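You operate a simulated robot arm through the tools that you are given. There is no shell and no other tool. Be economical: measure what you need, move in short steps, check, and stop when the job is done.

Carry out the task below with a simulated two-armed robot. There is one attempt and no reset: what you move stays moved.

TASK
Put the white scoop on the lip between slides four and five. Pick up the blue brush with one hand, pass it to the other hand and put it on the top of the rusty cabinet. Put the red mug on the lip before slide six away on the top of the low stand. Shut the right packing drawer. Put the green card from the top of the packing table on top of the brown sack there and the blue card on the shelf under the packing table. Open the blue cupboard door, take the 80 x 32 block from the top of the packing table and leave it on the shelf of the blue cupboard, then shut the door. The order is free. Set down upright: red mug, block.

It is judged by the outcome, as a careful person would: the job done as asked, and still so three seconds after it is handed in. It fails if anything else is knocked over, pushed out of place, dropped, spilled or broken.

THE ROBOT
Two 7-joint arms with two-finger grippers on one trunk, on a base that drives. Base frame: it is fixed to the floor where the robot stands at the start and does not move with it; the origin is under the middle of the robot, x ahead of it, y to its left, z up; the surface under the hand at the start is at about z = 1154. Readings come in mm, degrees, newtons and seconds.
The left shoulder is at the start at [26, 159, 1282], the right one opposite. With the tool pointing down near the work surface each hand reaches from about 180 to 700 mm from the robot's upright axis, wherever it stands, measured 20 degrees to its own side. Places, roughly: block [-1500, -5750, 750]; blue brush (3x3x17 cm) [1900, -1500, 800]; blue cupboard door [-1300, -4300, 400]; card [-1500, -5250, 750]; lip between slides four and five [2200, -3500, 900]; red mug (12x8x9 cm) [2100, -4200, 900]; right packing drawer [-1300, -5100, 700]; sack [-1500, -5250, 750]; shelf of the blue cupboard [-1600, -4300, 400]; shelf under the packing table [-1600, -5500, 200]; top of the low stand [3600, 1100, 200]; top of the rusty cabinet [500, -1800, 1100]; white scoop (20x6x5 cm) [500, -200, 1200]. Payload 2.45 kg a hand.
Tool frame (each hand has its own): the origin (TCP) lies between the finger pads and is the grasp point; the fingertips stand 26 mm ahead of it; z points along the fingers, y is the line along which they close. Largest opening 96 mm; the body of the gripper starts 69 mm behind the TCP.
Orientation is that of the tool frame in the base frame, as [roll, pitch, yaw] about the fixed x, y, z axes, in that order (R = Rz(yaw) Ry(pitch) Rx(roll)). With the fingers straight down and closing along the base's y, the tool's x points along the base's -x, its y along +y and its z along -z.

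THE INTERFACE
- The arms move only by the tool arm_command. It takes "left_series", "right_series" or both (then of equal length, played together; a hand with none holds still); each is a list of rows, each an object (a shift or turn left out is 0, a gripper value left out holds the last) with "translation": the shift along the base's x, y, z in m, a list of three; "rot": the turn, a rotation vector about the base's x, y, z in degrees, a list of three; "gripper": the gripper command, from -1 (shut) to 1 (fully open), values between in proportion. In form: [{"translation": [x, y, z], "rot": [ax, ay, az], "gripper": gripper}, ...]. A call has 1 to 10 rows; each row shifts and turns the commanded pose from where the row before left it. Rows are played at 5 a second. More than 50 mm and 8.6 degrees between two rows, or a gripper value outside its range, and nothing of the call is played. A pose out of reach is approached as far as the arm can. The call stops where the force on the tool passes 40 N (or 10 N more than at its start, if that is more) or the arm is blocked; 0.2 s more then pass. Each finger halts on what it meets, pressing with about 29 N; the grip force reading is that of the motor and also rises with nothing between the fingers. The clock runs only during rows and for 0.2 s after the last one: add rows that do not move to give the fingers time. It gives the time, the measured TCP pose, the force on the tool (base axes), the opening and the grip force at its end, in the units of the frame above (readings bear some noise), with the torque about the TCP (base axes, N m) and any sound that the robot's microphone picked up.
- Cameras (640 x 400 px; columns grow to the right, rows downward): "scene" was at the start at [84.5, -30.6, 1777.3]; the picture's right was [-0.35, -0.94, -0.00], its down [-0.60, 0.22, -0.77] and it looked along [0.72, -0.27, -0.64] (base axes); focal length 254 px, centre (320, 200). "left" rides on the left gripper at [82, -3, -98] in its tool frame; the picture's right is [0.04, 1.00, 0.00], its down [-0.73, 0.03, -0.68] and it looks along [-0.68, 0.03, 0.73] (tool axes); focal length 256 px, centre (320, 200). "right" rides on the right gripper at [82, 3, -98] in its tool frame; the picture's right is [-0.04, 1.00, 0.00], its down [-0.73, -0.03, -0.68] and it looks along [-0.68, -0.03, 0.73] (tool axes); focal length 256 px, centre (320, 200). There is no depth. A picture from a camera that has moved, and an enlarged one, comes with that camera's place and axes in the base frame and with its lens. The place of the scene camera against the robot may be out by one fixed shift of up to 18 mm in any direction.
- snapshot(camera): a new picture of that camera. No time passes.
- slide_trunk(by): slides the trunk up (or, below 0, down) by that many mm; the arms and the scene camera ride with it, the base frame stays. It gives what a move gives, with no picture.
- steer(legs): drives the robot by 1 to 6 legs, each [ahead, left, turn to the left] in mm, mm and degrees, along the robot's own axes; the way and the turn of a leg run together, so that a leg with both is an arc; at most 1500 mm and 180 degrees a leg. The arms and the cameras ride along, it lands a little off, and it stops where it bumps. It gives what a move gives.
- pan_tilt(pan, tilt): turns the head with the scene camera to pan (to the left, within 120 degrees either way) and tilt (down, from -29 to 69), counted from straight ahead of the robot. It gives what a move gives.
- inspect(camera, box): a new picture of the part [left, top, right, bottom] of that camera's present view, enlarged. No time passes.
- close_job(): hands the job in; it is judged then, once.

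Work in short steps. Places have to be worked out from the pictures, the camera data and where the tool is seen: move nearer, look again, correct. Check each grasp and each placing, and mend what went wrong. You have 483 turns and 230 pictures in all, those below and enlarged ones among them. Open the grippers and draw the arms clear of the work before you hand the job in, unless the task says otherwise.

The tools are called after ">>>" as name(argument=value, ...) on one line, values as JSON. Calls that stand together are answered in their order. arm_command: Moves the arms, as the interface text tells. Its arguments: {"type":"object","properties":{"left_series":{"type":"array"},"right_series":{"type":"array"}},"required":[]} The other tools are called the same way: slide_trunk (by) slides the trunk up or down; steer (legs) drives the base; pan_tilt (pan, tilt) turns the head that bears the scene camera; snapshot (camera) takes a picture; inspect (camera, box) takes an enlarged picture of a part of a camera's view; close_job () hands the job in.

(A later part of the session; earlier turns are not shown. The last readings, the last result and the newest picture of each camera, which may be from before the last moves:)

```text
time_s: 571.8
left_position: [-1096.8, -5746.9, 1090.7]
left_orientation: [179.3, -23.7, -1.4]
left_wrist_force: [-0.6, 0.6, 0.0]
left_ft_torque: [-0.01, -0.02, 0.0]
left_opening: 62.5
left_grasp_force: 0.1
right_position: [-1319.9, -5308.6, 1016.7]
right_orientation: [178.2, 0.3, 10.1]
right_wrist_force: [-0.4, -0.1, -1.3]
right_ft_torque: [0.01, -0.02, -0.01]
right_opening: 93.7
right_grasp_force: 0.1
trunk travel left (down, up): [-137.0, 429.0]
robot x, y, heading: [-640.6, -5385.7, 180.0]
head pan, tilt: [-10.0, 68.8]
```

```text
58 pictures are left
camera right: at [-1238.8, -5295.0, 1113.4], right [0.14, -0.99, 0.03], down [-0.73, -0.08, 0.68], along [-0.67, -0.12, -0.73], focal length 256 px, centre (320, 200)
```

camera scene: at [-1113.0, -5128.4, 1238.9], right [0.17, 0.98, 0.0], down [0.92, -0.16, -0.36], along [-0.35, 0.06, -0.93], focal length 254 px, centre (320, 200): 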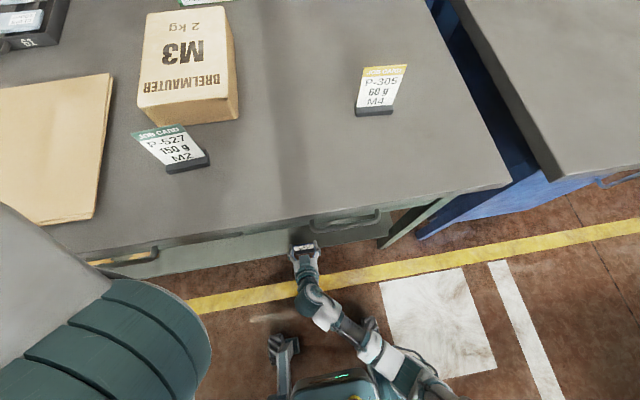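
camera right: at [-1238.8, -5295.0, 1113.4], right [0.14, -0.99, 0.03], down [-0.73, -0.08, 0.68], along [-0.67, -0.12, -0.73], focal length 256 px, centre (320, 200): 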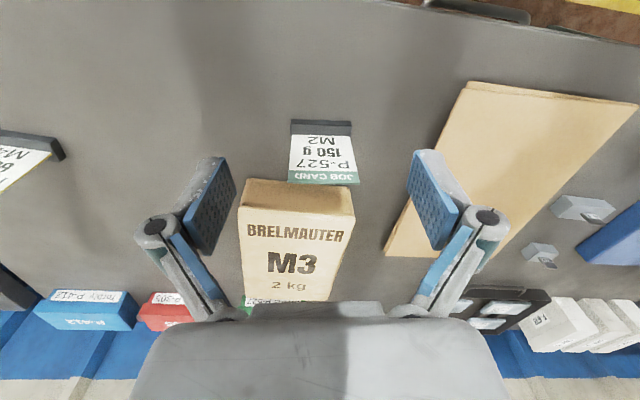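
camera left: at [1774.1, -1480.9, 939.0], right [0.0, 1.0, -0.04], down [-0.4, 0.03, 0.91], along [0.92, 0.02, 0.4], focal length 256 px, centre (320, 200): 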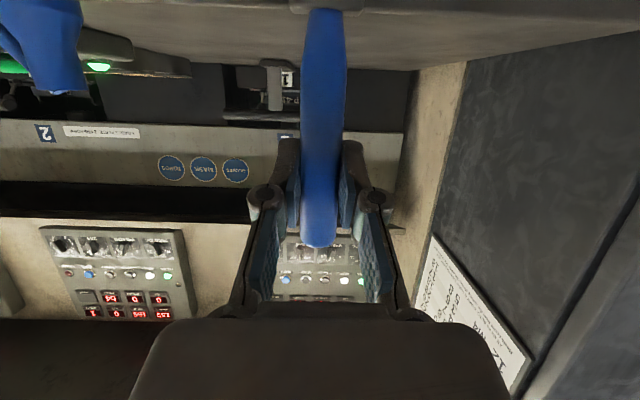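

Well aligned. I position above the green card's base and lower.

>>> arm_command(right_series=[{"translation": [-0.022, -0.006, -0.025], "rot": [0.6, 0, 0], "gripper": 1}, {"translation": [-0.022, -0.006, -0.03], "rot": [0.6, 0, 0]}, {"translation": [-0.022, -0.006, -0.025], "rot": [0.6, 0, 0]}, {}])

>>> snapshot(camera="right")

```text
time_s: 572.8
left_position: [-1090.3, -5743.1, 1095.2]
left_orientation: [179.3, -23.3, -1.2]
left_wrist_force: [0.0, 0.6, 0.5]
left_ft_torque: [-0.02, 0.05, -0.05]
left_opening: 62.1
left_grasp_force: 0.1
right_position: [-1340.5, -5304.1, 922.6]
right_orientation: [179.9, 0.4, 10.0]
right_wrist_force: [0.3, 0.6, -0.2]
right_ft_torque: [-0.01, 0.02, 0.01]
right_opening: 95.8
right_grasp_force: 0.1
right hand out of reach, approached as far as the arm can: row 1, 2, 3
trunk travel left (down, up): [-137.0, 429.0]
robot x, y, heading: [-644.4, -5390.8, 180.0]
head pan, tilt: [-10.0, 68.8]
```

```text
57 pictures are left
camera right: at [-1259.7, -5292.8, 1019.5], right [0.13, -0.99, 0.0], down [-0.72, -0.1, 0.68], along [-0.68, -0.09, -0.73], focal length 256 px, centre (320, 200)
```

right: 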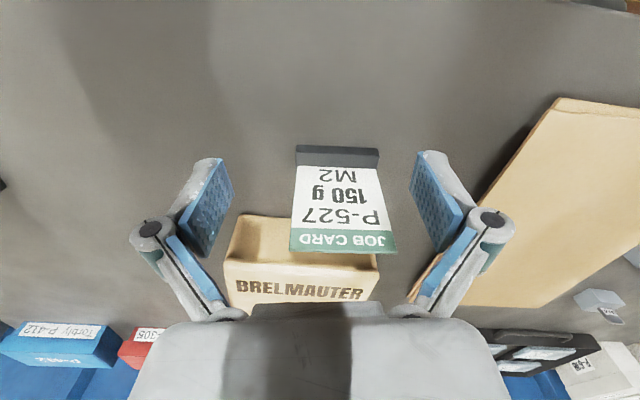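

The arm is at its reach; I drive 60 mm closer and re-measure.

>>> steer(legs=[[60, 0, 0]])

>>> arm_command(right_series=[{"translation": [0.01, -0.005, -0.005]}, {"translation": [0.01, -0.005, -0.01]}, {}])

>>> snapshot(camera="right")

```text
time_s: 573.7
left_position: [-1151.6, -5745.3, 1093.5]
left_orientation: [179.4, -23.5, -1.2]
left_wrist_force: [-0.1, -0.5, -1.5]
left_ft_torque: [-0.03, -0.05, -0.01]
left_opening: 62.4
left_grasp_force: 0.1
right_position: [-1401.4, -5305.5, 922.0]
right_orientation: [179.9, 0.2, 10.1]
right_wrist_force: [-0.2, -0.3, 1.0]
right_ft_torque: [-0.02, -0.03, 0.02]
right_opening: 95.9
right_grasp_force: 0.1
trunk travel left (down, up): [-137.0, 429.0]
robot x, y, heading: [-702.6, -5386.8, 179.8]
head pan, tilt: [-10.0, 68.8]
```

```text
time_s: 574.5
left_position: [-1146.2, -5745.2, 1096.4]
left_orientation: [179.4, -23.1, -1.4]
left_wrist_force: [0.2, -0.3, 0.4]
left_ft_torque: [-0.03, 0.0, 0.04]
left_opening: 62.3
left_grasp_force: 0.0
right_position: [-1377.4, -5315.9, 910.7]
right_orientation: [-179.9, 0.7, 10.2]
right_wrist_force: [-0.8, -0.1, 0.9]
right_ft_torque: [-0.01, 0.02, 0.01]
right_opening: 96.1
right_grasp_force: 0.0
trunk travel left (down, up): [-137.0, 429.0]
robot x, y, heading: [-701.6, -5384.1, 180.0]
head pan, tilt: [-10.0, 68.8]
```

```text
56 pictures are left
camera right: at [-1294.9, -5304.9, 1007.8], right [0.14, -0.99, 0.0], down [-0.72, -0.1, 0.69], along [-0.68, -0.09, -0.73], focal length 256 px, centre (320, 200)
```

right: 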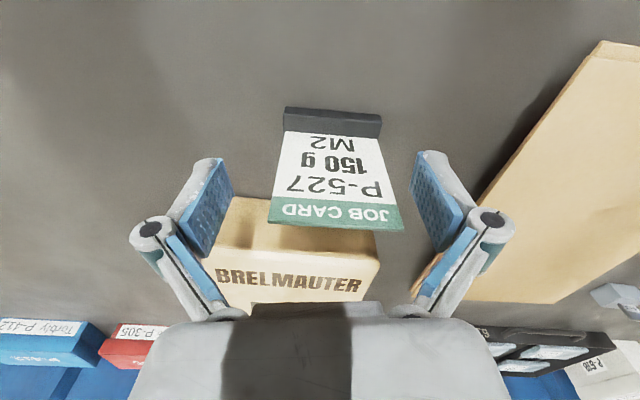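

Base at (-1377,-5324) front edge. I shift slightly and lower around it.

>>> arm_command(right_series=[{"translation": [-0.004, -0.005, -0.018]}, {"translation": [-0.004, -0.004, -0.018]}, {"translation": [0, 0, -0.014]}, {}, {}])

>>> snapshot(camera="right")

```text
time_s: 575.7
left_position: [-1143.2, -5744.6, 1096.1]
left_orientation: [179.5, -23.1, -1.2]
left_wrist_force: [-0.3, -0.5, 0.0]
left_ft_torque: [-0.04, -0.01, 0.02]
left_opening: 62.1
left_grasp_force: 0.0
right_position: [-1383.1, -5326.7, 868.3]
right_orientation: [179.9, 1.4, 10.3]
right_wrist_force: [-1.4, 1.0, 18.7]
right_ft_torque: [0.1, -0.07, -0.01]
right_opening: 96.5
right_grasp_force: 0.1
trunk travel left (down, up): [-137.0, 429.0]
robot x, y, heading: [-703.1, -5384.7, 180.2]
head pan, tilt: [-10.0, 68.8]
stopped in row 5 (right hand): the force on the tool passed its limit at 41 N (the readings are from after the stop); the commanded pose is now the measured one
```

```text
55 pictures are left
camera right: at [-1300.2, -5314.6, 963.8], right [0.14, -0.99, 0.0], down [-0.71, -0.1, 0.7], along [-0.69, -0.1, -0.72], focal length 256 px, centre (320, 200)
```

right: 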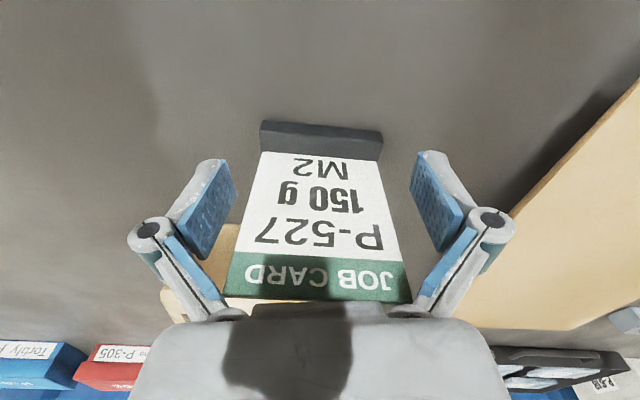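

Table contact. The base sits ~13 mm nearer; I shift back and close.

>>> arm_command(right_series=[{"translation": [0, 0, 0.003], "rot": [0, -1, 0]}, {"translation": [0.006, 0.002, 0]}, {"translation": [0.007, 0.001, 0]}, {"gripper": 0.6}, {"gripper": 0.3}, {}])

>>> snapshot(camera="right")

```text
time_s: 577.1
left_position: [-1142.3, -5746.5, 1097.1]
left_orientation: [179.4, -23.0, -1.3]
left_wrist_force: [-0.3, 1.5, 0.1]
left_ft_torque: [0.0, 0.03, -0.02]
left_opening: 62.5
left_grasp_force: 0.1
right_position: [-1368.7, -5322.7, 870.4]
right_orientation: [179.9, 0.2, 10.2]
right_wrist_force: [0.0, 0.2, 0.1]
right_ft_torque: [0.04, -0.03, 0.0]
right_opening: 62.5
right_grasp_force: 0.0
trunk travel left (down, up): [-137.0, 429.0]
robot x, y, heading: [-700.3, -5385.2, 180.0]
head pan, tilt: [-10.0, 68.8]
```

```text
54 pictures are left
camera right: at [-1288.7, -5311.5, 966.6], right [0.14, -0.99, 0.0], down [-0.73, -0.1, 0.68], along [-0.67, -0.09, -0.73], focal length 256 px, centre (320, 200)
```

right: 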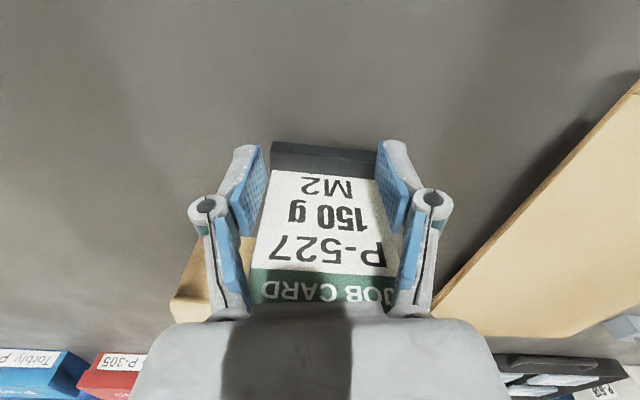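

Not gripping: still too high. I reopen, lower about 10 mm more, and close again.

>>> arm_command(right_series=[{"gripper": 0.7}, {"gripper": 0.95}, {"translation": [-0.003, 0, -0.005]}, {"translation": [-0.003, 0, -0.006]}, {}])

>>> arm_command(right_series=[{"gripper": 0.6}, {"gripper": 0.3}, {}])

```text
time_s: 578.3
left_position: [-1142.4, -5746.0, 1097.3]
left_orientation: [179.4, -23.0, -1.3]
left_wrist_force: [-0.5, 0.1, -0.4]
left_ft_torque: [0.02, 0.01, -0.01]
left_opening: 62.7
left_grasp_force: 0.1
right_position: [-1376.4, -5321.3, 856.6]
right_orientation: [179.9, 0.2, 10.2]
right_wrist_force: [0.9, -0.6, 1.5]
right_ft_torque: [-0.01, 0.03, 0.02]
right_opening: 93.4
right_grasp_force: 0.0
trunk travel left (down, up): [-137.0, 429.0]
robot x, y, heading: [-702.8, -5387.4, 180.1]
head pan, tilt: [-10.0, 68.8]
```

```text
time_s: 579.1
left_position: [-1143.5, -5744.9, 1098.9]
left_orientation: [179.4, -23.1, -1.3]
left_wrist_force: [0.2, 0.1, -0.1]
left_ft_torque: [0.03, -0.04, 0.02]
left_opening: 62.4
left_grasp_force: 0.0
right_position: [-1376.3, -5322.7, 859.1]
right_orientation: [179.9, 0.2, 10.2]
right_wrist_force: [-0.1, 0.4, 0.1]
right_ft_torque: [-0.02, -0.01, 0.01]
right_opening: 62.3
right_grasp_force: 0.1
trunk travel left (down, up): [-137.0, 429.0]
robot x, y, heading: [-698.1, -5383.8, 179.9]
head pan, tilt: [-10.0, 68.8]
```

>>> arm_command(right_series=[{"gripper": 0.7}, {"gripper": 0.9}, {"translation": [0, 0, -0.003]}, {"translation": [0, 0, -0.003]}, {}])

>>> snapshot(camera="right")

```text
time_s: 580.3
left_position: [-1142.4, -5745.2, 1099.7]
left_orientation: [179.4, -22.9, -1.3]
left_wrist_force: [0.2, -0.5, -0.6]
left_ft_torque: [0.03, 0.01, 0.01]
left_opening: 62.3
left_grasp_force: 0.0
right_position: [-1374.4, -5321.8, 854.9]
right_orientation: [180.0, 0.3, 10.1]
right_wrist_force: [-0.8, 0.6, 12.8]
right_ft_torque: [-0.04, 0.14, 0.02]
right_opening: 90.9
right_grasp_force: 0.1
trunk travel left (down, up): [-137.0, 429.0]
robot x, y, heading: [-703.9, -5387.6, 180.0]
head pan, tilt: [-10.0, 68.8]
```

```text
53 pictures are left
camera right: at [-1293.3, -5311.1, 952.0], right [0.14, -0.99, 0.0], down [-0.72, -0.1, 0.68], along [-0.68, -0.1, -0.73], focal length 256 px, centre (320, 200)
```

right: 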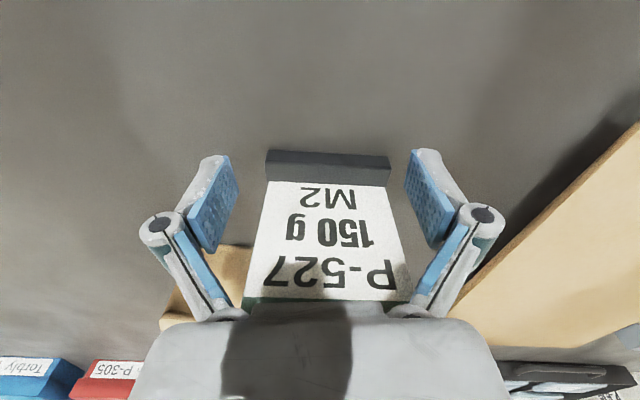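

Now at table height and centred. Close.

>>> arm_command(right_series=[{"translation": [-0.003, 0, 0]}, {"gripper": 0.6}, {"gripper": 0.3}, {}])

```text
time_s: 581.3
left_position: [-1141.2, -5746.7, 1097.5]
left_orientation: [179.4, -22.8, -1.4]
left_wrist_force: [0.2, 0.5, -0.8]
left_ft_torque: [0.01, 0.02, 0.01]
left_opening: 62.4
left_grasp_force: 0.1
right_position: [-1378.1, -5322.4, 854.5]
right_orientation: [179.9, 0.5, 10.1]
right_wrist_force: [0.6, -2.1, 19.2]
right_ft_torque: [-0.13, 0.57, -0.07]
right_opening: 63.8
right_grasp_force: 1.4
trunk travel left (down, up): [-137.0, 429.0]
robot x, y, heading: [-704.6, -5389.4, 180.0]
head pan, tilt: [-10.0, 68.8]
```

>>> arm_command(right_series=[{"gripper": 0.0}, {"gripper": -0.1}, {}])

>>> snapshot(camera="right")

```text
time_s: 582.0
left_position: [-1139.7, -5744.1, 1097.5]
left_orientation: [179.4, -22.9, -1.2]
left_wrist_force: [0.6, -0.5, 0.0]
left_ft_torque: [0.0, -0.01, -0.02]
left_opening: 62.3
left_grasp_force: 0.0
right_position: [-1378.3, -5320.2, 858.3]
right_orientation: [180.0, 0.8, 9.9]
right_wrist_force: [3.1, 4.9, 15.5]
right_ft_torque: [0.14, -0.04, 0.0]
right_opening: 5.7
right_grasp_force: 28.2
trunk travel left (down, up): [-137.0, 429.0]
robot x, y, heading: [-704.6, -5384.7, 180.0]
head pan, tilt: [-10.0, 68.8]
stopped in row 3 (right hand): the force on the tool passed its limit at 42 N (the readings are from after the stop); the commanded pose is now the measured one
```

```text
52 pictures are left
camera right: at [-1295.7, -5308.2, 954.8], right [0.13, -0.99, 0.0], down [-0.72, -0.1, 0.69], along [-0.68, -0.09, -0.72], focal length 256 px, centre (320, 200)
```

right: 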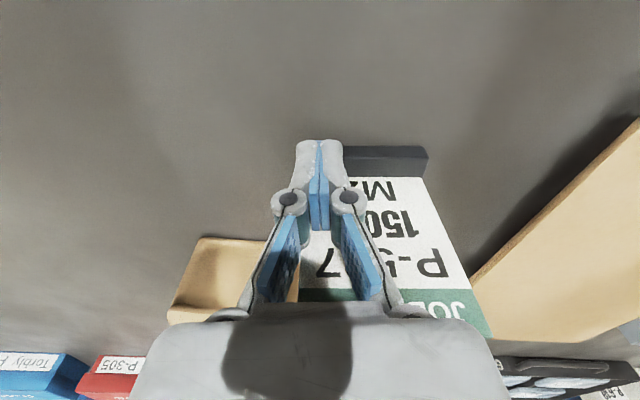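

The fingers slid in front of the card and nudged it ~25 mm sideways; it is still standing. I raise the hand, open, and re-look; next I'll grip the plate's upper side edges.

>>> arm_command(right_series=[{"translation": [0.006, 0, 0.02]}, {"translation": [0.006, 0, 0.03]}, {"translation": [0, 0, 0.03]}, {"translation": [0, 0, 0.03], "gripper": 0.6}, {"gripper": 1}, {"translation": [0, -0.025, 0]}, {}])

>>> snapshot(camera="right")

```text
time_s: 583.6
left_position: [-1140.2, -5745.5, 1098.1]
left_orientation: [179.6, -22.9, -1.3]
left_wrist_force: [0.1, -1.0, -0.6]
left_ft_torque: [0.0, -0.05, -0.01]
left_opening: 62.6
left_grasp_force: 0.1
right_position: [-1365.9, -5345.8, 967.2]
right_orientation: [-179.9, 0.6, 10.0]
right_wrist_force: [-0.6, -0.3, 0.8]
right_ft_torque: [-0.01, -0.05, -0.02]
right_opening: 96.0
right_grasp_force: 0.0
trunk travel left (down, up): [-137.0, 429.0]
robot x, y, heading: [-704.2, -5391.1, 180.0]
head pan, tilt: [-10.0, 68.8]
```

```text
51 pictures are left
camera right: at [-1284.0, -5335.4, 1064.2], right [0.13, -0.99, 0.0], down [-0.72, -0.1, 0.69], along [-0.68, -0.09, -0.73], focal length 256 px, centre (320, 200)
```

right: 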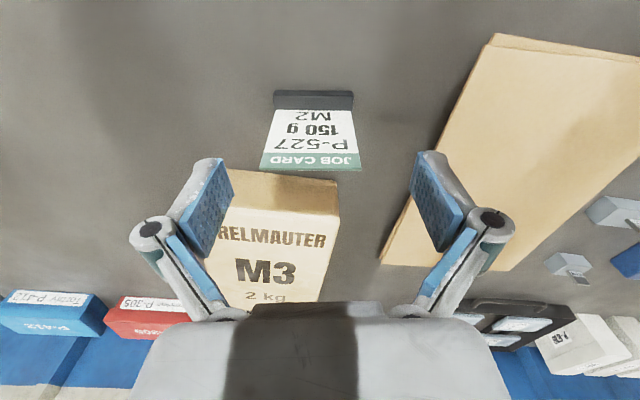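

The card is standing at (-1375,-5341), plate top near x=-1394. I lower around the plate's upper half and grip its side edges.

>>> arm_command(right_series=[{"translation": [-0.011, 0.002, -0.025]}, {"translation": [-0.011, 0.002, -0.03]}, {"translation": [0, 0, -0.026]}, {}, {"gripper": 0.6}, {"gripper": 0.3}, {}])

>>> snapshot(camera="right")

```text
time_s: 585.2
left_position: [-1139.6, -5744.9, 1097.9]
left_orientation: [179.2, -22.8, -1.2]
left_wrist_force: [0.1, -0.3, 0.9]
left_ft_torque: [0.0, -0.03, 0.0]
left_opening: 62.2
left_grasp_force: 0.1
right_position: [-1387.5, -5341.6, 887.9]
right_orientation: [-179.9, 0.7, 9.8]
right_wrist_force: [-1.0, -0.5, 3.1]
right_ft_torque: [0.02, 0.05, 0.03]
right_opening: 69.0
right_grasp_force: 29.3
trunk travel left (down, up): [-137.0, 429.0]
robot x, y, heading: [-701.8, -5385.3, 180.0]
head pan, tilt: [-10.0, 68.8]
```

```text
50 pictures are left
camera right: at [-1306.6, -5330.6, 984.2], right [0.13, -0.99, 0.0], down [-0.72, -0.1, 0.69], along [-0.68, -0.09, -0.73], focal length 256 px, centre (320, 200)
```

right: 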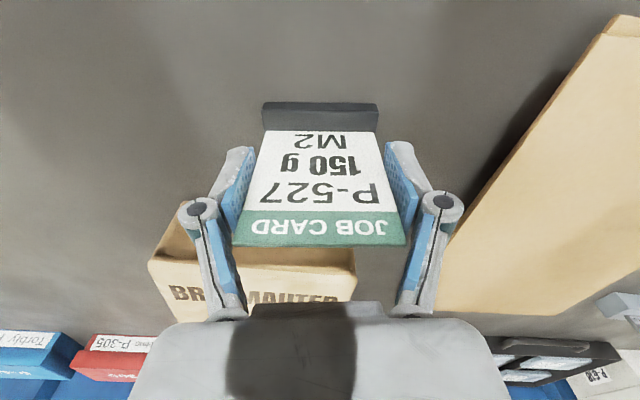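

Held at 69 mm. I lift 140 mm and carry it over the sack.

>>> arm_command(right_series=[{"translation": [0, 0, 0.02]}, {"translation": [0, 0, 0.03]}, {"translation": [0, 0, 0.03]}, {"translation": [0, 0.01, 0.03]}, {"translation": [0, 0.015, 0.03]}, {"translation": [0, 0.015, 0]}, {}])

>>> steer(legs=[[150, 0, 0]])

>>> snapshot(camera="right")

```text
time_s: 586.8
left_position: [-1140.7, -5745.1, 1098.5]
left_orientation: [179.5, -22.9, -1.4]
left_wrist_force: [-0.1, 0.2, 0.0]
left_ft_torque: [0.01, 0.0, 0.0]
left_opening: 62.3
left_grasp_force: 0.0
right_position: [-1385.2, -5302.5, 1005.0]
right_orientation: [180.0, 0.4, 10.0]
right_wrist_force: [0.0, 0.1, 0.0]
right_ft_torque: [0.01, -0.01, 0.02]
right_opening: 69.1
right_grasp_force: 29.3
right hand out of reach, approached as far as the arm can: row 4, 5
trunk travel left (down, up): [-137.0, 429.0]
robot x, y, heading: [-704.0, -5384.6, 179.9]
head pan, tilt: [-10.0, 68.8]
```

```text
time_s: 588.2
left_position: [-1290.9, -5746.1, 1099.0]
left_orientation: [179.5, -22.8, -1.2]
left_wrist_force: [-0.9, -0.2, 0.3]
left_ft_torque: [0.01, -0.02, -0.02]
left_opening: 62.4
left_grasp_force: 0.0
right_position: [-1534.6, -5301.4, 1004.8]
right_orientation: [-180.0, 0.5, 9.8]
right_wrist_force: [0.1, 0.1, -0.4]
right_ft_torque: [0.01, 0.0, -0.01]
right_opening: 68.8
right_grasp_force: 28.8
trunk travel left (down, up): [-137.0, 429.0]
robot x, y, heading: [-853.3, -5386.7, 180.1]
head pan, tilt: [-10.0, 68.8]
```

```text
49 pictures are left
camera right: at [-1452.8, -5291.6, 1102.0], right [0.13, -0.99, 0.0], down [-0.72, -0.1, 0.69], along [-0.68, -0.09, -0.73], focal length 256 px, centre (320, 200)
```

right: 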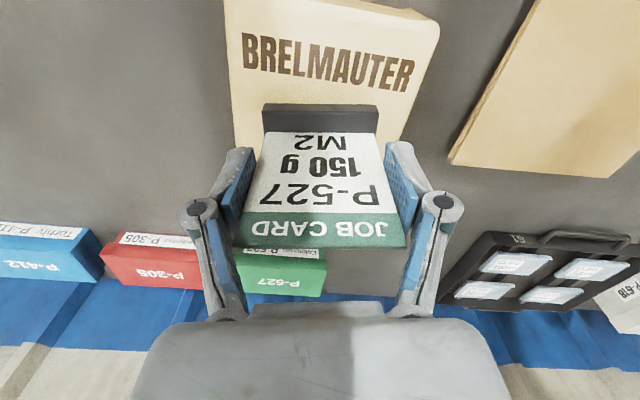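

The card is over the sack. I move 40 mm further in and lower to contact.

>>> arm_command(right_series=[{"translation": [-0.02, 0, 0]}, {"translation": [-0.02, 0, -0.01]}, {"translation": [0, 0, -0.015]}, {"translation": [0, 0, -0.01]}, {}])

>>> snapshot(camera="right")

```text
time_s: 589.4
left_position: [-1285.6, -5746.1, 1101.4]
left_orientation: [179.4, -22.6, -1.4]
left_wrist_force: [-0.4, -0.4, -0.5]
left_ft_torque: [-0.01, 0.0, 0.04]
left_opening: 62.6
left_grasp_force: 0.1
right_position: [-1542.9, -5294.8, 964.8]
right_orientation: [-179.9, 0.7, 9.9]
right_wrist_force: [0.1, -0.1, -0.3]
right_ft_torque: [-0.02, 0.01, -0.02]
right_opening: 68.8
right_grasp_force: 28.9
right hand out of reach, approached as far as the arm can: row 1, 2
trunk travel left (down, up): [-137.0, 429.0]
robot x, y, heading: [-852.7, -5384.1, 179.9]
head pan, tilt: [-10.0, 68.8]
```

```text
48 pictures are left
camera right: at [-1461.3, -5283.8, 1061.5], right [0.13, -0.99, 0.0], down [-0.72, -0.1, 0.69], along [-0.68, -0.09, -0.73], focal length 256 px, centre (320, 200)
```

right: 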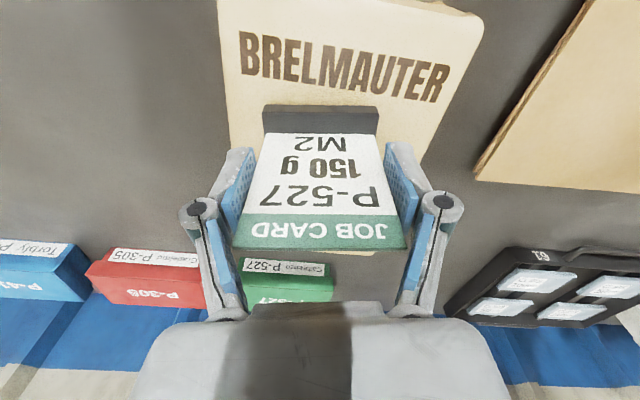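

I drive 40 mm closer for a more central spot, and lower on.

>>> steer(legs=[[35, 0, 0]])

>>> arm_command(right_series=[{"translation": [0, -0.008, -0.006]}, {"translation": [0, 0, -0.006]}, {"translation": [0, 0, -0.006]}, {}])

>>> arm_command(right_series=[{"translation": [0, 0, -0.006]}, {"translation": [0, 0, -0.006]}, {"translation": [0, 0, -0.006]}, {}])

```text
time_s: 590.2
left_position: [-1320.5, -5743.7, 1102.1]
left_orientation: [179.4, -22.5, -1.4]
left_wrist_force: [-0.2, -0.3, -0.1]
left_ft_torque: [0.0, -0.01, 0.02]
left_opening: 62.4
left_grasp_force: 0.2
right_position: [-1576.0, -5294.2, 966.8]
right_orientation: [180.0, 0.9, 9.9]
right_wrist_force: [-0.4, -0.1, -0.6]
right_ft_torque: [0.0, -0.02, 0.01]
right_opening: 69.3
right_grasp_force: 29.4
trunk travel left (down, up): [-137.0, 429.0]
robot x, y, heading: [-889.1, -5387.8, 179.7]
head pan, tilt: [-10.0, 68.8]
```

```text
time_s: 591.2
left_position: [-1313.9, -5744.3, 1105.5]
left_orientation: [179.4, -22.0, -1.3]
left_wrist_force: [0.2, 0.1, -0.8]
left_ft_torque: [0.0, -0.03, -0.02]
left_opening: 62.5
left_grasp_force: 0.0
right_position: [-1573.7, -5304.3, 954.5]
right_orientation: [-179.8, 1.3, 10.0]
right_wrist_force: [-5.3, 1.1, 24.1]
right_ft_torque: [-0.09, 0.08, 0.05]
right_opening: 69.6
right_grasp_force: 28.8
trunk travel left (down, up): [-137.0, 429.0]
robot x, y, heading: [-888.2, -5386.0, 180.1]
head pan, tilt: [-10.0, 68.8]
```

```text
time_s: 591.6
left_position: [-1312.7, -5744.1, 1105.0]
left_orientation: [179.4, -22.2, -1.3]
left_wrist_force: [0.0, 0.4, 0.1]
left_ft_torque: [-0.01, -0.04, 0.0]
left_opening: 62.4
left_grasp_force: 0.2
right_position: [-1572.5, -5303.5, 954.1]
right_orientation: [-179.9, 1.9, 10.1]
right_wrist_force: [4.8, -1.2, 11.6]
right_ft_torque: [-0.01, -0.45, -0.06]
right_opening: 69.2
right_grasp_force: 29.0
trunk travel left (down, up): [-137.0, 429.0]
robot x, y, heading: [-889.0, -5385.4, 179.8]
head pan, tilt: [-10.0, 68.8]
stopped in row 1 (right hand): the force on the tool passed its limit at 43 N (the readings are from after the stop); the commanded pose is now the measured one
```

Contact with the sack top (z≈895). I open and rise.

>>> arm_command(right_series=[{"gripper": 0.6}, {"gripper": 0.95}, {}, {"translation": [0, 0, 0.025]}, {"translation": [0, 0, 0.03]}, {"translation": [0, 0, 0.03]}, {"translation": [0.02, 0, 0.03]}])

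>>> snapshot(camera="right")

```text
time_s: 593.2
left_position: [-1311.0, -5743.4, 1106.4]
left_orientation: [179.3, -21.9, -1.3]
left_wrist_force: [-0.2, 1.1, 0.3]
left_ft_torque: [0.0, -0.01, 0.01]
left_opening: 62.6
left_grasp_force: 0.0
right_position: [-1553.0, -5297.9, 1050.9]
right_orientation: [-179.6, 1.8, 10.1]
right_wrist_force: [0.0, -0.4, -0.3]
right_ft_torque: [0.0, 0.02, 0.0]
right_opening: 93.5
right_grasp_force: 0.1
right hand out of reach, approached as far as the arm can: row 6, 7
trunk travel left (down, up): [-137.0, 429.0]
robot x, y, heading: [-887.1, -5386.7, 179.9]
head pan, tilt: [-10.0, 68.8]
```

```text
47 pictures are left
camera right: at [-1469.5, -5286.5, 1146.6], right [0.13, -0.99, 0.0], down [-0.71, -0.1, 0.7], along [-0.7, -0.09, -0.71], focal length 256 px, centre (320, 200)
```

right: 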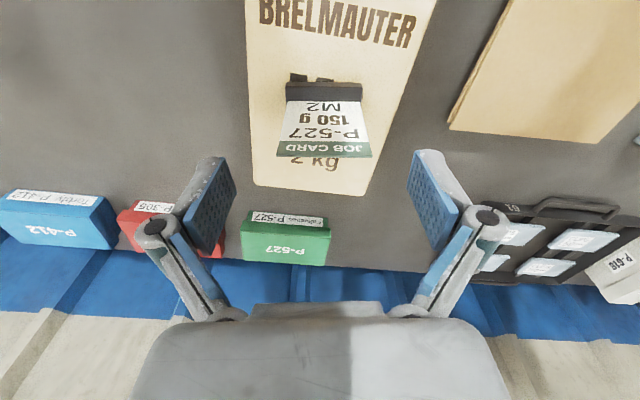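

The green card stands on the sack. Now the cupboard: I back off, and move along to look at its door.

>>> steer(legs=[[-440, 0, 0], [0, -1050, 0]])

>>> pan_tilt(pan=0, tilt=45)

>>> snapshot(camera="scene")

```text
time_s: 600.9
left_position: [-872.7, -4689.1, 1103.3]
left_orientation: [179.6, -22.0, -1.7]
left_wrist_force: [-0.1, 0.1, 0.6]
left_ft_torque: [0.03, 0.01, 0.04]
left_opening: 62.4
left_grasp_force: 0.2
right_position: [-1110.5, -4241.4, 1051.7]
right_orientation: [-179.6, 1.7, 9.7]
right_wrist_force: [0.2, -0.3, 0.1]
right_ft_torque: [0.06, -0.02, 0.02]
right_opening: 93.5
right_grasp_force: 0.1
trunk travel left (down, up): [-137.0, 429.0]
robot x, y, heading: [-444.2, -4331.7, 179.5]
head pan, tilt: [-10.0, 68.8]
```

```text
time_s: 601.8
left_position: [-866.5, -4688.0, 1107.7]
left_orientation: [179.6, -21.8, -1.7]
left_wrist_force: [0.6, 0.5, 0.1]
left_ft_torque: [-0.01, -0.02, 0.02]
left_opening: 62.2
left_grasp_force: 0.1
right_position: [-1109.0, -4242.4, 1057.5]
right_orientation: [-179.4, 2.2, 10.2]
right_wrist_force: [0.2, 0.5, 0.3]
right_ft_torque: [0.0, -0.02, -0.02]
right_opening: 93.4
right_grasp_force: 0.1
trunk travel left (down, up): [-137.0, 429.0]
robot x, y, heading: [-452.6, -4329.6, 179.2]
head pan, tilt: [0.0, 45.0]
```

```text
46 pictures are left
camera scene: at [-687.2, -4327.6, 1443.3], right [0.01, 1.0, 0.0], down [0.71, 0.0, -0.7], along [-0.7, 0.01, -0.71], focal length 254 px, centre (320, 200)
```

scene: 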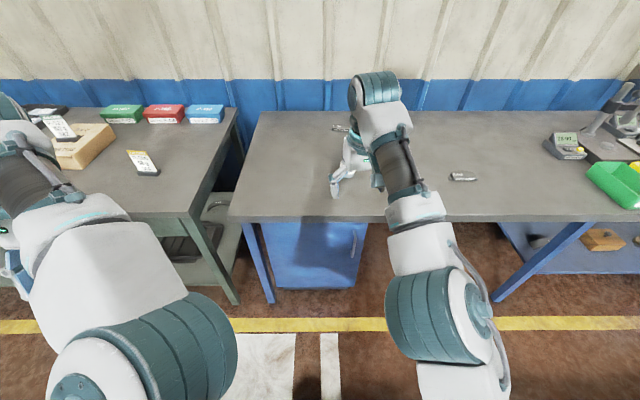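

The cupboard door has a vertical bar handle near (-1250,-4188,640), hinged on the far (left) side. I lower the trunk and pitch the right hand forward toward it.

>>> slide_trunk(by=-125)

>>> arm_command(right_series=[{"translation": [0.01, 0.005, -0.02], "rot": [0, 7.5, -1]}, {"translation": [0.01, 0.005, -0.025], "rot": [0, 7.5, -1]}, {"translation": [0.01, 0.005, -0.025], "rot": [0, 7.5, -1]}, {"translation": [0.01, 0.005, -0.025], "rot": [0, 7.5, -1]}, {"translation": [0.01, 0.005, -0.025], "rot": [0, 7.5, -1]}, {"translation": [0.01, 0.005, -0.025], "rot": [0, 7.5, -1]}, {"translation": [0.01, 0.005, -0.025], "rot": [0, 7.5, -1]}, {"translation": [0.01, 0.005, -0.025], "rot": [0, 7.5, -1]}, {"translation": [0, 0.005, -0.025], "rot": [0, 7.5, -1]}, {"translation": [0, 0.005, -0.025], "rot": [0, 7, -1]}])

>>> snapshot(camera="right")

```text
time_s: 603.4
left_position: [-913.9, -4685.7, 928.1]
left_orientation: [179.5, -30.8, -1.7]
left_wrist_force: [0.1, -0.2, 0.7]
left_ft_torque: [-0.03, 0.04, -0.01]
left_opening: 62.4
left_grasp_force: 0.1
right_position: [-1162.4, -4242.8, 776.8]
right_orientation: [177.7, -12.1, 10.8]
right_wrist_force: [0.5, 0.6, -0.3]
right_ft_torque: [0.04, 0.03, 0.01]
right_opening: 93.4
right_grasp_force: 0.2
trunk travel left (down, up): [-12.0, 554.0]
robot x, y, heading: [-449.2, -4328.5, 179.5]
head pan, tilt: [0.0, 45.0]
```

```text
time_s: 605.5
left_position: [-915.8, -4684.3, 927.4]
left_orientation: [179.5, -31.1, -1.6]
left_wrist_force: [-1.3, 0.7, 0.3]
left_ft_torque: [0.01, -0.01, 0.01]
left_opening: 62.6
left_grasp_force: 0.0
right_position: [-1139.4, -4191.4, 608.9]
right_orientation: [-174.3, 61.1, 2.5]
right_wrist_force: [0.8, -0.4, -0.9]
right_ft_torque: [0.01, 0.0, -0.01]
right_opening: 93.8
right_grasp_force: 0.1
right hand out of reach, approached as far as the arm can: row 1, 2
trunk travel left (down, up): [-12.0, 554.0]
robot x, y, heading: [-446.6, -4331.6, 179.4]
head pan, tilt: [0.0, 45.0]
```

```text
45 pictures are left
camera right: at [-1014.9, -4198.7, 583.7], right [-0.06, -1.0, -0.01], down [0.24, -0.03, 0.97], along [-0.97, 0.06, 0.24], focal length 256 px, centre (320, 200)
```

right: 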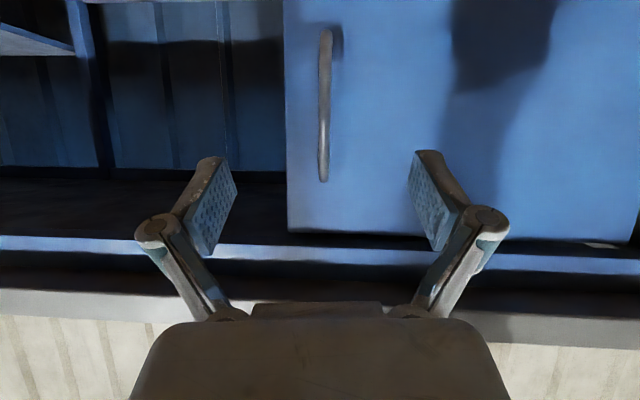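

Handle bar triangulates to (-1315,-4182), z 477–636. I lower 45 mm, then drive 150 mm forward to it.

>>> arm_command(right_series=[{"translation": [0, 0, -0.02]}, {"translation": [0, 0, -0.025]}, {}])

>>> steer(legs=[[140, 0, 0]])

>>> snapshot(camera="right")

```text
time_s: 606.4
left_position: [-914.1, -4684.8, 927.9]
left_orientation: [179.4, -30.9, -1.7]
left_wrist_force: [0.0, -0.5, 0.5]
left_ft_torque: [-0.03, 0.03, -0.03]
left_opening: 62.2
left_grasp_force: 0.1
right_position: [-1138.4, -4190.4, 564.4]
right_orientation: [-174.2, 61.1, 2.5]
right_wrist_force: [-0.8, -0.9, -0.6]
right_ft_torque: [-0.02, 0.0, 0.01]
right_opening: 93.5
right_grasp_force: 0.2
trunk travel left (down, up): [-12.0, 554.0]
robot x, y, heading: [-444.9, -4326.9, 179.4]
head pan, tilt: [0.0, 45.0]
```

```text
time_s: 607.7
left_position: [-1054.1, -4683.5, 926.2]
left_orientation: [179.5, -31.1, -1.6]
left_wrist_force: [0.3, -0.3, -0.5]
left_ft_torque: [-0.03, -0.06, 0.02]
left_opening: 62.2
left_grasp_force: 0.2
right_position: [-1279.1, -4189.0, 563.2]
right_orientation: [-174.2, 61.0, 2.5]
right_wrist_force: [0.7, 0.3, -0.6]
right_ft_torque: [0.0, -0.01, 0.03]
right_opening: 93.5
right_grasp_force: 0.1
trunk travel left (down, up): [-12.0, 554.0]
robot x, y, heading: [-584.2, -4325.6, 179.6]
head pan, tilt: [0.0, 45.0]
```

```text
44 pictures are left
camera right: at [-1154.2, -4197.4, 538.5], right [-0.06, -1.0, -0.01], down [0.24, -0.03, 0.97], along [-0.97, 0.06, 0.24], focal length 256 px, centre (320, 200)
```

right: 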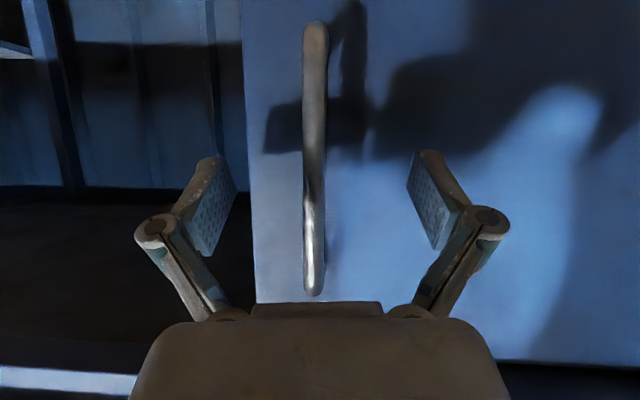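

The bar is now between the fingers (x≈-1291). I close on it.

>>> arm_command(right_series=[{"gripper": 0.3}, {"gripper": -0.4}, {"gripper": -0.85}, {}, {}])

```text
time_s: 608.9
left_position: [-1048.1, -4681.3, 930.4]
left_orientation: [179.3, -30.8, -1.6]
left_wrist_force: [-0.2, 0.3, -0.2]
left_ft_torque: [-0.02, 0.01, 0.0]
left_opening: 62.4
left_grasp_force: 0.0
right_position: [-1275.4, -4187.7, 567.6]
right_orientation: [-174.5, 61.4, 2.3]
right_wrist_force: [1.7, 14.4, -0.5]
right_ft_torque: [-1.02, -0.08, -0.21]
right_opening: 12.2
right_grasp_force: 39.6
trunk travel left (down, up): [-12.0, 554.0]
robot x, y, heading: [-586.7, -4327.2, 179.5]
head pan, tilt: [0.0, 45.0]
```

The handle is gripped. I pull the door open by driving back along its arc.

>>> steer(legs=[[-60, 4, 0]])

>>> steer(legs=[[-60, 15, 0]])

>>> steer(legs=[[-50, 24, 0]])

>>> snapshot(camera="right")

```text
time_s: 609.8
left_position: [-988.1, -4688.6, 930.4]
left_orientation: [179.6, -30.7, -1.6]
left_wrist_force: [-0.6, 0.5, 0.4]
left_ft_torque: [-0.04, 0.02, -0.02]
left_opening: 62.6
left_grasp_force: 0.0
right_position: [-1214.6, -4198.5, 567.9]
right_orientation: [-174.5, 61.4, 2.7]
right_wrist_force: [-5.1, -17.7, -6.5]
right_ft_torque: [-1.24, 0.68, 0.3]
right_opening: 12.0
right_grasp_force: 38.8
trunk travel left (down, up): [-12.0, 554.0]
robot x, y, heading: [-530.2, -4328.5, 179.7]
head pan, tilt: [0.0, 45.0]
```

```text
time_s: 610.8
left_position: [-922.2, -4694.0, 936.8]
left_orientation: [179.0, -30.3, -1.5]
left_wrist_force: [-0.6, -0.1, -0.1]
left_ft_torque: [0.0, 0.03, -0.02]
left_opening: 62.6
left_grasp_force: 0.0
right_position: [-1151.9, -4204.4, 572.4]
right_orientation: [-175.0, 61.8, 2.0]
right_wrist_force: [0.6, 1.1, 0.5]
right_ft_torque: [-0.01, 0.0, 0.0]
right_opening: 7.1
right_grasp_force: 0.0
trunk travel left (down, up): [-12.0, 554.0]
robot x, y, heading: [-465.9, -4344.0, 179.7]
head pan, tilt: [0.0, 45.0]
```

```text
time_s: 611.8
left_position: [-867.5, -4711.0, 939.3]
left_orientation: [178.6, -30.3, -1.4]
left_wrist_force: [-0.1, 0.0, 1.3]
left_ft_torque: [-0.04, 0.06, -0.07]
left_opening: 62.6
left_grasp_force: 0.0
right_position: [-1097.8, -4220.6, 576.0]
right_orientation: [-175.6, 62.2, 1.3]
right_wrist_force: [-1.2, 0.7, 0.3]
right_ft_torque: [0.03, 0.01, 0.0]
right_opening: 7.5
right_grasp_force: 0.1
trunk travel left (down, up): [-12.0, 554.0]
robot x, y, heading: [-416.3, -4368.2, 179.5]
head pan, tilt: [0.0, 45.0]
```

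```text
43 pictures are left
camera right: at [-973.2, -4229.6, 548.6], right [-0.06, -1.0, 0.0], down [0.26, -0.02, 0.97], along [-0.96, 0.06, 0.26], focal length 256 px, centre (320, 200)
```

right: 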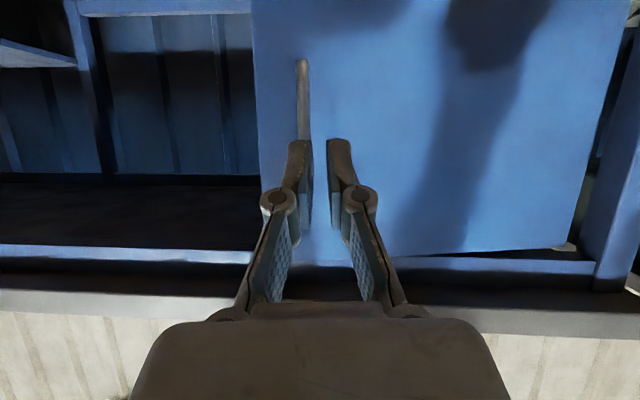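

The grip slipped off with the door about 70 mm ajar. I re-grip the handle deeper (bar now near x≈-1223, y≈-4197).

>>> arm_command(right_series=[{"gripper": 0.5}, {"gripper": 0.8}, {"translation": [0, 0.012, -0.005]}, {"translation": [0, 0.012, -0.005]}, {}])

>>> steer(legs=[[118, 0, 0]])

>>> snapshot(camera="right")

```text
time_s: 613.0
left_position: [-864.3, -4724.7, 932.6]
left_orientation: [179.6, -30.7, -1.7]
left_wrist_force: [-0.4, -1.3, -0.2]
left_ft_torque: [0.01, -0.03, -0.01]
left_opening: 62.5
left_grasp_force: 0.0
right_position: [-1095.6, -4206.0, 571.1]
right_orientation: [-173.8, 62.5, 2.9]
right_wrist_force: [-0.5, -0.9, 0.1]
right_ft_torque: [0.01, 0.0, 0.03]
right_opening: 86.5
right_grasp_force: 0.1
trunk travel left (down, up): [-12.0, 554.0]
robot x, y, heading: [-420.1, -4368.3, 179.9]
head pan, tilt: [0.0, 45.0]
```

```text
time_s: 614.2
left_position: [-983.0, -4717.3, 933.4]
left_orientation: [179.3, -30.8, -1.7]
left_wrist_force: [-1.1, 0.8, 0.2]
left_ft_torque: [0.02, 0.02, -0.03]
left_opening: 62.2
left_grasp_force: 0.1
right_position: [-1212.7, -4201.5, 568.7]
right_orientation: [-174.4, 62.4, 2.4]
right_wrist_force: [-0.1, 0.1, -0.4]
right_ft_torque: [-0.01, -0.02, -0.02]
right_opening: 86.3
right_grasp_force: 0.0
trunk travel left (down, up): [-12.0, 554.0]
robot x, y, heading: [-537.2, -4363.2, 179.4]
head pan, tilt: [0.0, 45.0]
```

```text
42 pictures are left
camera right: at [-1089.3, -4208.8, 541.6], right [-0.06, -1.0, -0.01], down [0.26, -0.03, 0.96], along [-0.96, 0.06, 0.26], focal length 256 px, centre (320, 200)
```

right: 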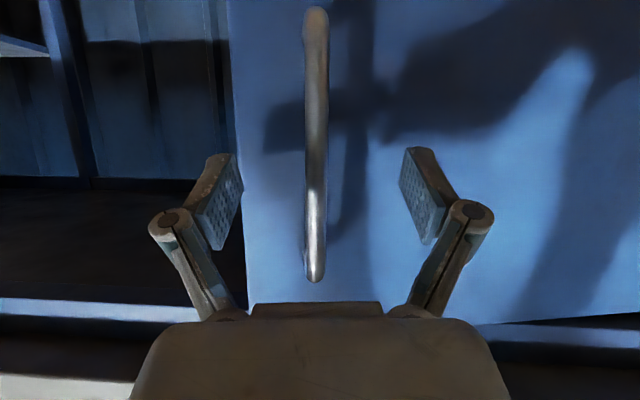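

The bar is ~18 mm ahead of the grasp point; I move 14 mm further in and close.

>>> steer(legs=[[14, 0, 0]])

>>> arm_command(right_series=[{"gripper": 0.2}, {"gripper": -0.5}, {"gripper": -1}, {}, {}])

>>> steer(legs=[[-40, 8, 0]])

>>> steer(legs=[[-40, 15, 0]])

```text
time_s: 615.0
left_position: [-992.7, -4719.7, 931.9]
left_orientation: [179.6, -31.1, -1.7]
left_wrist_force: [-1.1, -0.9, -1.0]
left_ft_torque: [0.0, -0.01, 0.02]
left_opening: 62.4
left_grasp_force: 0.0
right_position: [-1224.4, -4200.5, 573.9]
right_orientation: [-174.3, 62.7, 2.6]
right_wrist_force: [-0.2, -0.8, -0.4]
right_ft_torque: [-0.03, 0.01, 0.0]
right_opening: 86.1
right_grasp_force: 0.1
trunk travel left (down, up): [-12.0, 554.0]
robot x, y, heading: [-547.7, -4366.8, 179.2]
head pan, tilt: [0.0, 45.0]
```

```text
time_s: 616.1
left_position: [-989.4, -4717.1, 933.5]
left_orientation: [179.7, -31.4, -1.7]
left_wrist_force: [0.0, 1.1, 0.2]
left_ft_torque: [-0.03, 0.01, 0.02]
left_opening: 62.2
left_grasp_force: 0.1
right_position: [-1221.7, -4198.8, 578.2]
right_orientation: [-174.2, 63.1, 2.4]
right_wrist_force: [4.8, 15.4, 0.5]
right_ft_torque: [-1.07, -0.07, -0.07]
right_opening: 12.0
right_grasp_force: 38.6
trunk travel left (down, up): [-12.0, 554.0]
robot x, y, heading: [-552.1, -4360.8, 179.4]
head pan, tilt: [0.0, 45.0]
```

```text
time_s: 617.0
left_position: [-949.8, -4728.3, 930.9]
left_orientation: [179.9, -31.5, -1.5]
left_wrist_force: [-0.9, 0.4, -0.7]
left_ft_torque: [-0.05, -0.01, -0.04]
left_opening: 62.3
left_grasp_force: 0.0
right_position: [-1181.5, -4213.1, 577.6]
right_orientation: [-175.0, 63.2, 2.5]
right_wrist_force: [-7.2, -18.4, -4.0]
right_ft_torque: [-1.1, 0.75, 0.17]
right_opening: 11.6
right_grasp_force: 38.6
trunk travel left (down, up): [-12.0, 554.0]
robot x, y, heading: [-512.9, -4375.6, 179.7]
head pan, tilt: [0.0, 45.0]
```

```text
time_s: 618.4
left_position: [-893.4, -4753.2, 922.6]
left_orientation: [-178.1, -33.4, -1.0]
left_wrist_force: [0.8, -0.4, 0.4]
left_ft_torque: [0.0, 0.02, -0.02]
left_opening: 62.3
left_grasp_force: 0.1
right_position: [-1127.9, -4240.0, 580.4]
right_orientation: [-176.9, 62.9, 2.2]
right_wrist_force: [-18.1, -29.5, -31.7]
right_ft_torque: [-1.03, -0.18, 0.12]
right_opening: 12.1
right_grasp_force: 38.9
trunk travel left (down, up): [-12.0, 554.0]
robot x, y, heading: [-468.6, -4391.0, 180.0]
head pan, tilt: [0.0, 45.0]
stopped in leg 1: the force on the tool passed its limit at 50 N (the readings are from after the stop); the commanded pose is now the measured one
```

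The door is about 24° open. I relax the grip and re-close to relieve side load, then continue along the arc.

>>> arm_command(right_series=[{"gripper": -0.3}, {"gripper": -0.3}, {"gripper": -0.8}, {"gripper": -1}, {}])

>>> steer(legs=[[-35, 18, 0]])

>>> steer(legs=[[-35, 24, 0]])

>>> snapshot(camera="right")

```text
time_s: 619.6
left_position: [-890.6, -4749.9, 925.9]
left_orientation: [-178.6, -33.0, -1.0]
left_wrist_force: [0.0, -0.3, 0.7]
left_ft_torque: [0.02, 0.01, -0.01]
left_opening: 62.6
left_grasp_force: 0.0
right_position: [-1128.0, -4232.0, 588.0]
right_orientation: [-176.3, 63.8, 2.0]
right_wrist_force: [0.5, 0.4, -0.4]
right_ft_torque: [0.0, 0.0, -0.04]
right_opening: 0.0
right_grasp_force: 28.1
trunk travel left (down, up): [-12.0, 554.0]
robot x, y, heading: [-470.4, -4387.7, 180.0]
head pan, tilt: [0.0, 45.0]
```

```text
time_s: 620.4
left_position: [-853.8, -4759.1, 928.0]
left_orientation: [-178.9, -33.1, -0.7]
left_wrist_force: [-0.5, 0.4, 1.5]
left_ft_torque: [-0.03, 0.04, -0.03]
left_opening: 62.4
left_grasp_force: 0.0
right_position: [-1092.3, -4245.0, 587.7]
right_orientation: [-177.0, 64.0, 1.2]
right_wrist_force: [0.4, 0.9, -0.2]
right_ft_torque: [-0.01, 0.02, 0.05]
right_opening: 0.0
right_grasp_force: 28.5
trunk travel left (down, up): [-12.0, 554.0]
robot x, y, heading: [-435.9, -4403.4, 179.6]
head pan, tilt: [0.0, 45.0]
```

```text
time_s: 621.3
left_position: [-815.5, -4773.0, 929.5]
left_orientation: [-178.9, -33.4, -0.5]
left_wrist_force: [0.2, 0.5, -0.5]
left_ft_torque: [-0.1, 0.07, -0.08]
left_opening: 62.4
left_grasp_force: 0.1
right_position: [-1054.3, -4255.7, 589.5]
right_orientation: [-178.0, 64.3, 0.3]
right_wrist_force: [0.0, 0.9, 0.1]
right_ft_torque: [0.0, 0.0, 0.07]
right_opening: 0.3
right_grasp_force: 28.5
trunk travel left (down, up): [-12.0, 554.0]
robot x, y, heading: [-400.4, -4419.3, 179.8]
head pan, tilt: [0.0, 45.0]
```

```text
41 pictures are left
camera right: at [-930.2, -4262.8, 558.7], right [-0.04, -1.0, 0.02], down [0.29, 0.01, 0.96], along [-0.96, 0.05, 0.29], focal length 256 px, centre (320, 200)
```

right: 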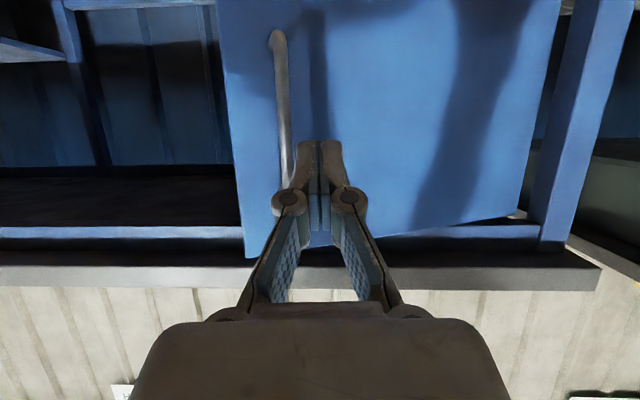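

The grip came off but the door stands ~24° open. I'll push it wider from behind its free edge: first sidestep right and enter beside it.

>>> steer(legs=[[0, -155, 0]])

>>> steer(legs=[[175, 0, 0]])

>>> snapshot(camera="scene")

```text
time_s: 622.7
left_position: [-809.7, -4632.3, 919.8]
left_orientation: [-176.8, -34.0, -0.7]
left_wrist_force: [0.7, -0.3, -0.1]
left_ft_torque: [0.06, -0.04, 0.04]
left_opening: 62.6
left_grasp_force: 0.0
right_position: [-1050.7, -4104.4, 595.0]
right_orientation: [-176.2, 64.3, 1.8]
right_wrist_force: [-0.7, 0.1, -0.4]
right_ft_torque: [-0.02, -0.03, 0.02]
right_opening: 0.4
right_grasp_force: 28.1
trunk travel left (down, up): [-12.0, 554.0]
robot x, y, heading: [-398.6, -4263.3, 179.5]
head pan, tilt: [0.0, 45.0]
```

```text
time_s: 624.2
left_position: [-980.4, -4631.2, 918.6]
left_orientation: [-176.4, -34.6, -0.5]
left_wrist_force: [-0.4, -0.2, 0.4]
left_ft_torque: [0.02, -0.03, -0.02]
left_opening: 62.5
left_grasp_force: 0.0
right_position: [-1223.8, -4102.3, 598.5]
right_orientation: [-176.6, 64.8, 1.4]
right_wrist_force: [0.8, 0.2, -0.6]
right_ft_torque: [0.0, 0.01, 0.0]
right_opening: 0.0
right_grasp_force: 28.5
trunk travel left (down, up): [-12.0, 554.0]
robot x, y, heading: [-574.5, -4264.2, 179.6]
head pan, tilt: [0.0, 45.0]
```

```text
40 pictures are left
camera scene: at [-971.3, -4264.7, 1274.9], right [0.01, 1.0, 0.01], down [0.71, 0.0, -0.7], along [-0.7, 0.01, -0.71], focal length 254 px, centre (320, 200)
```

scene: 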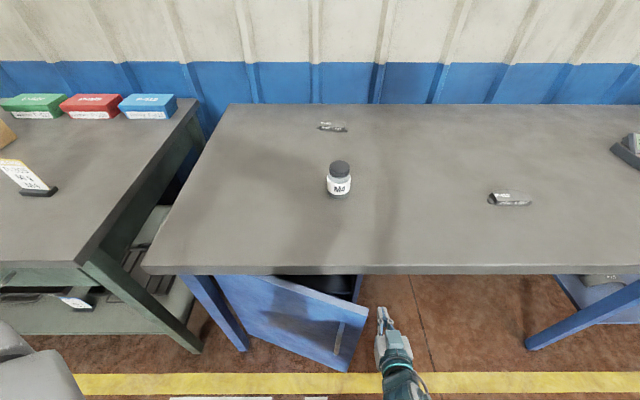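

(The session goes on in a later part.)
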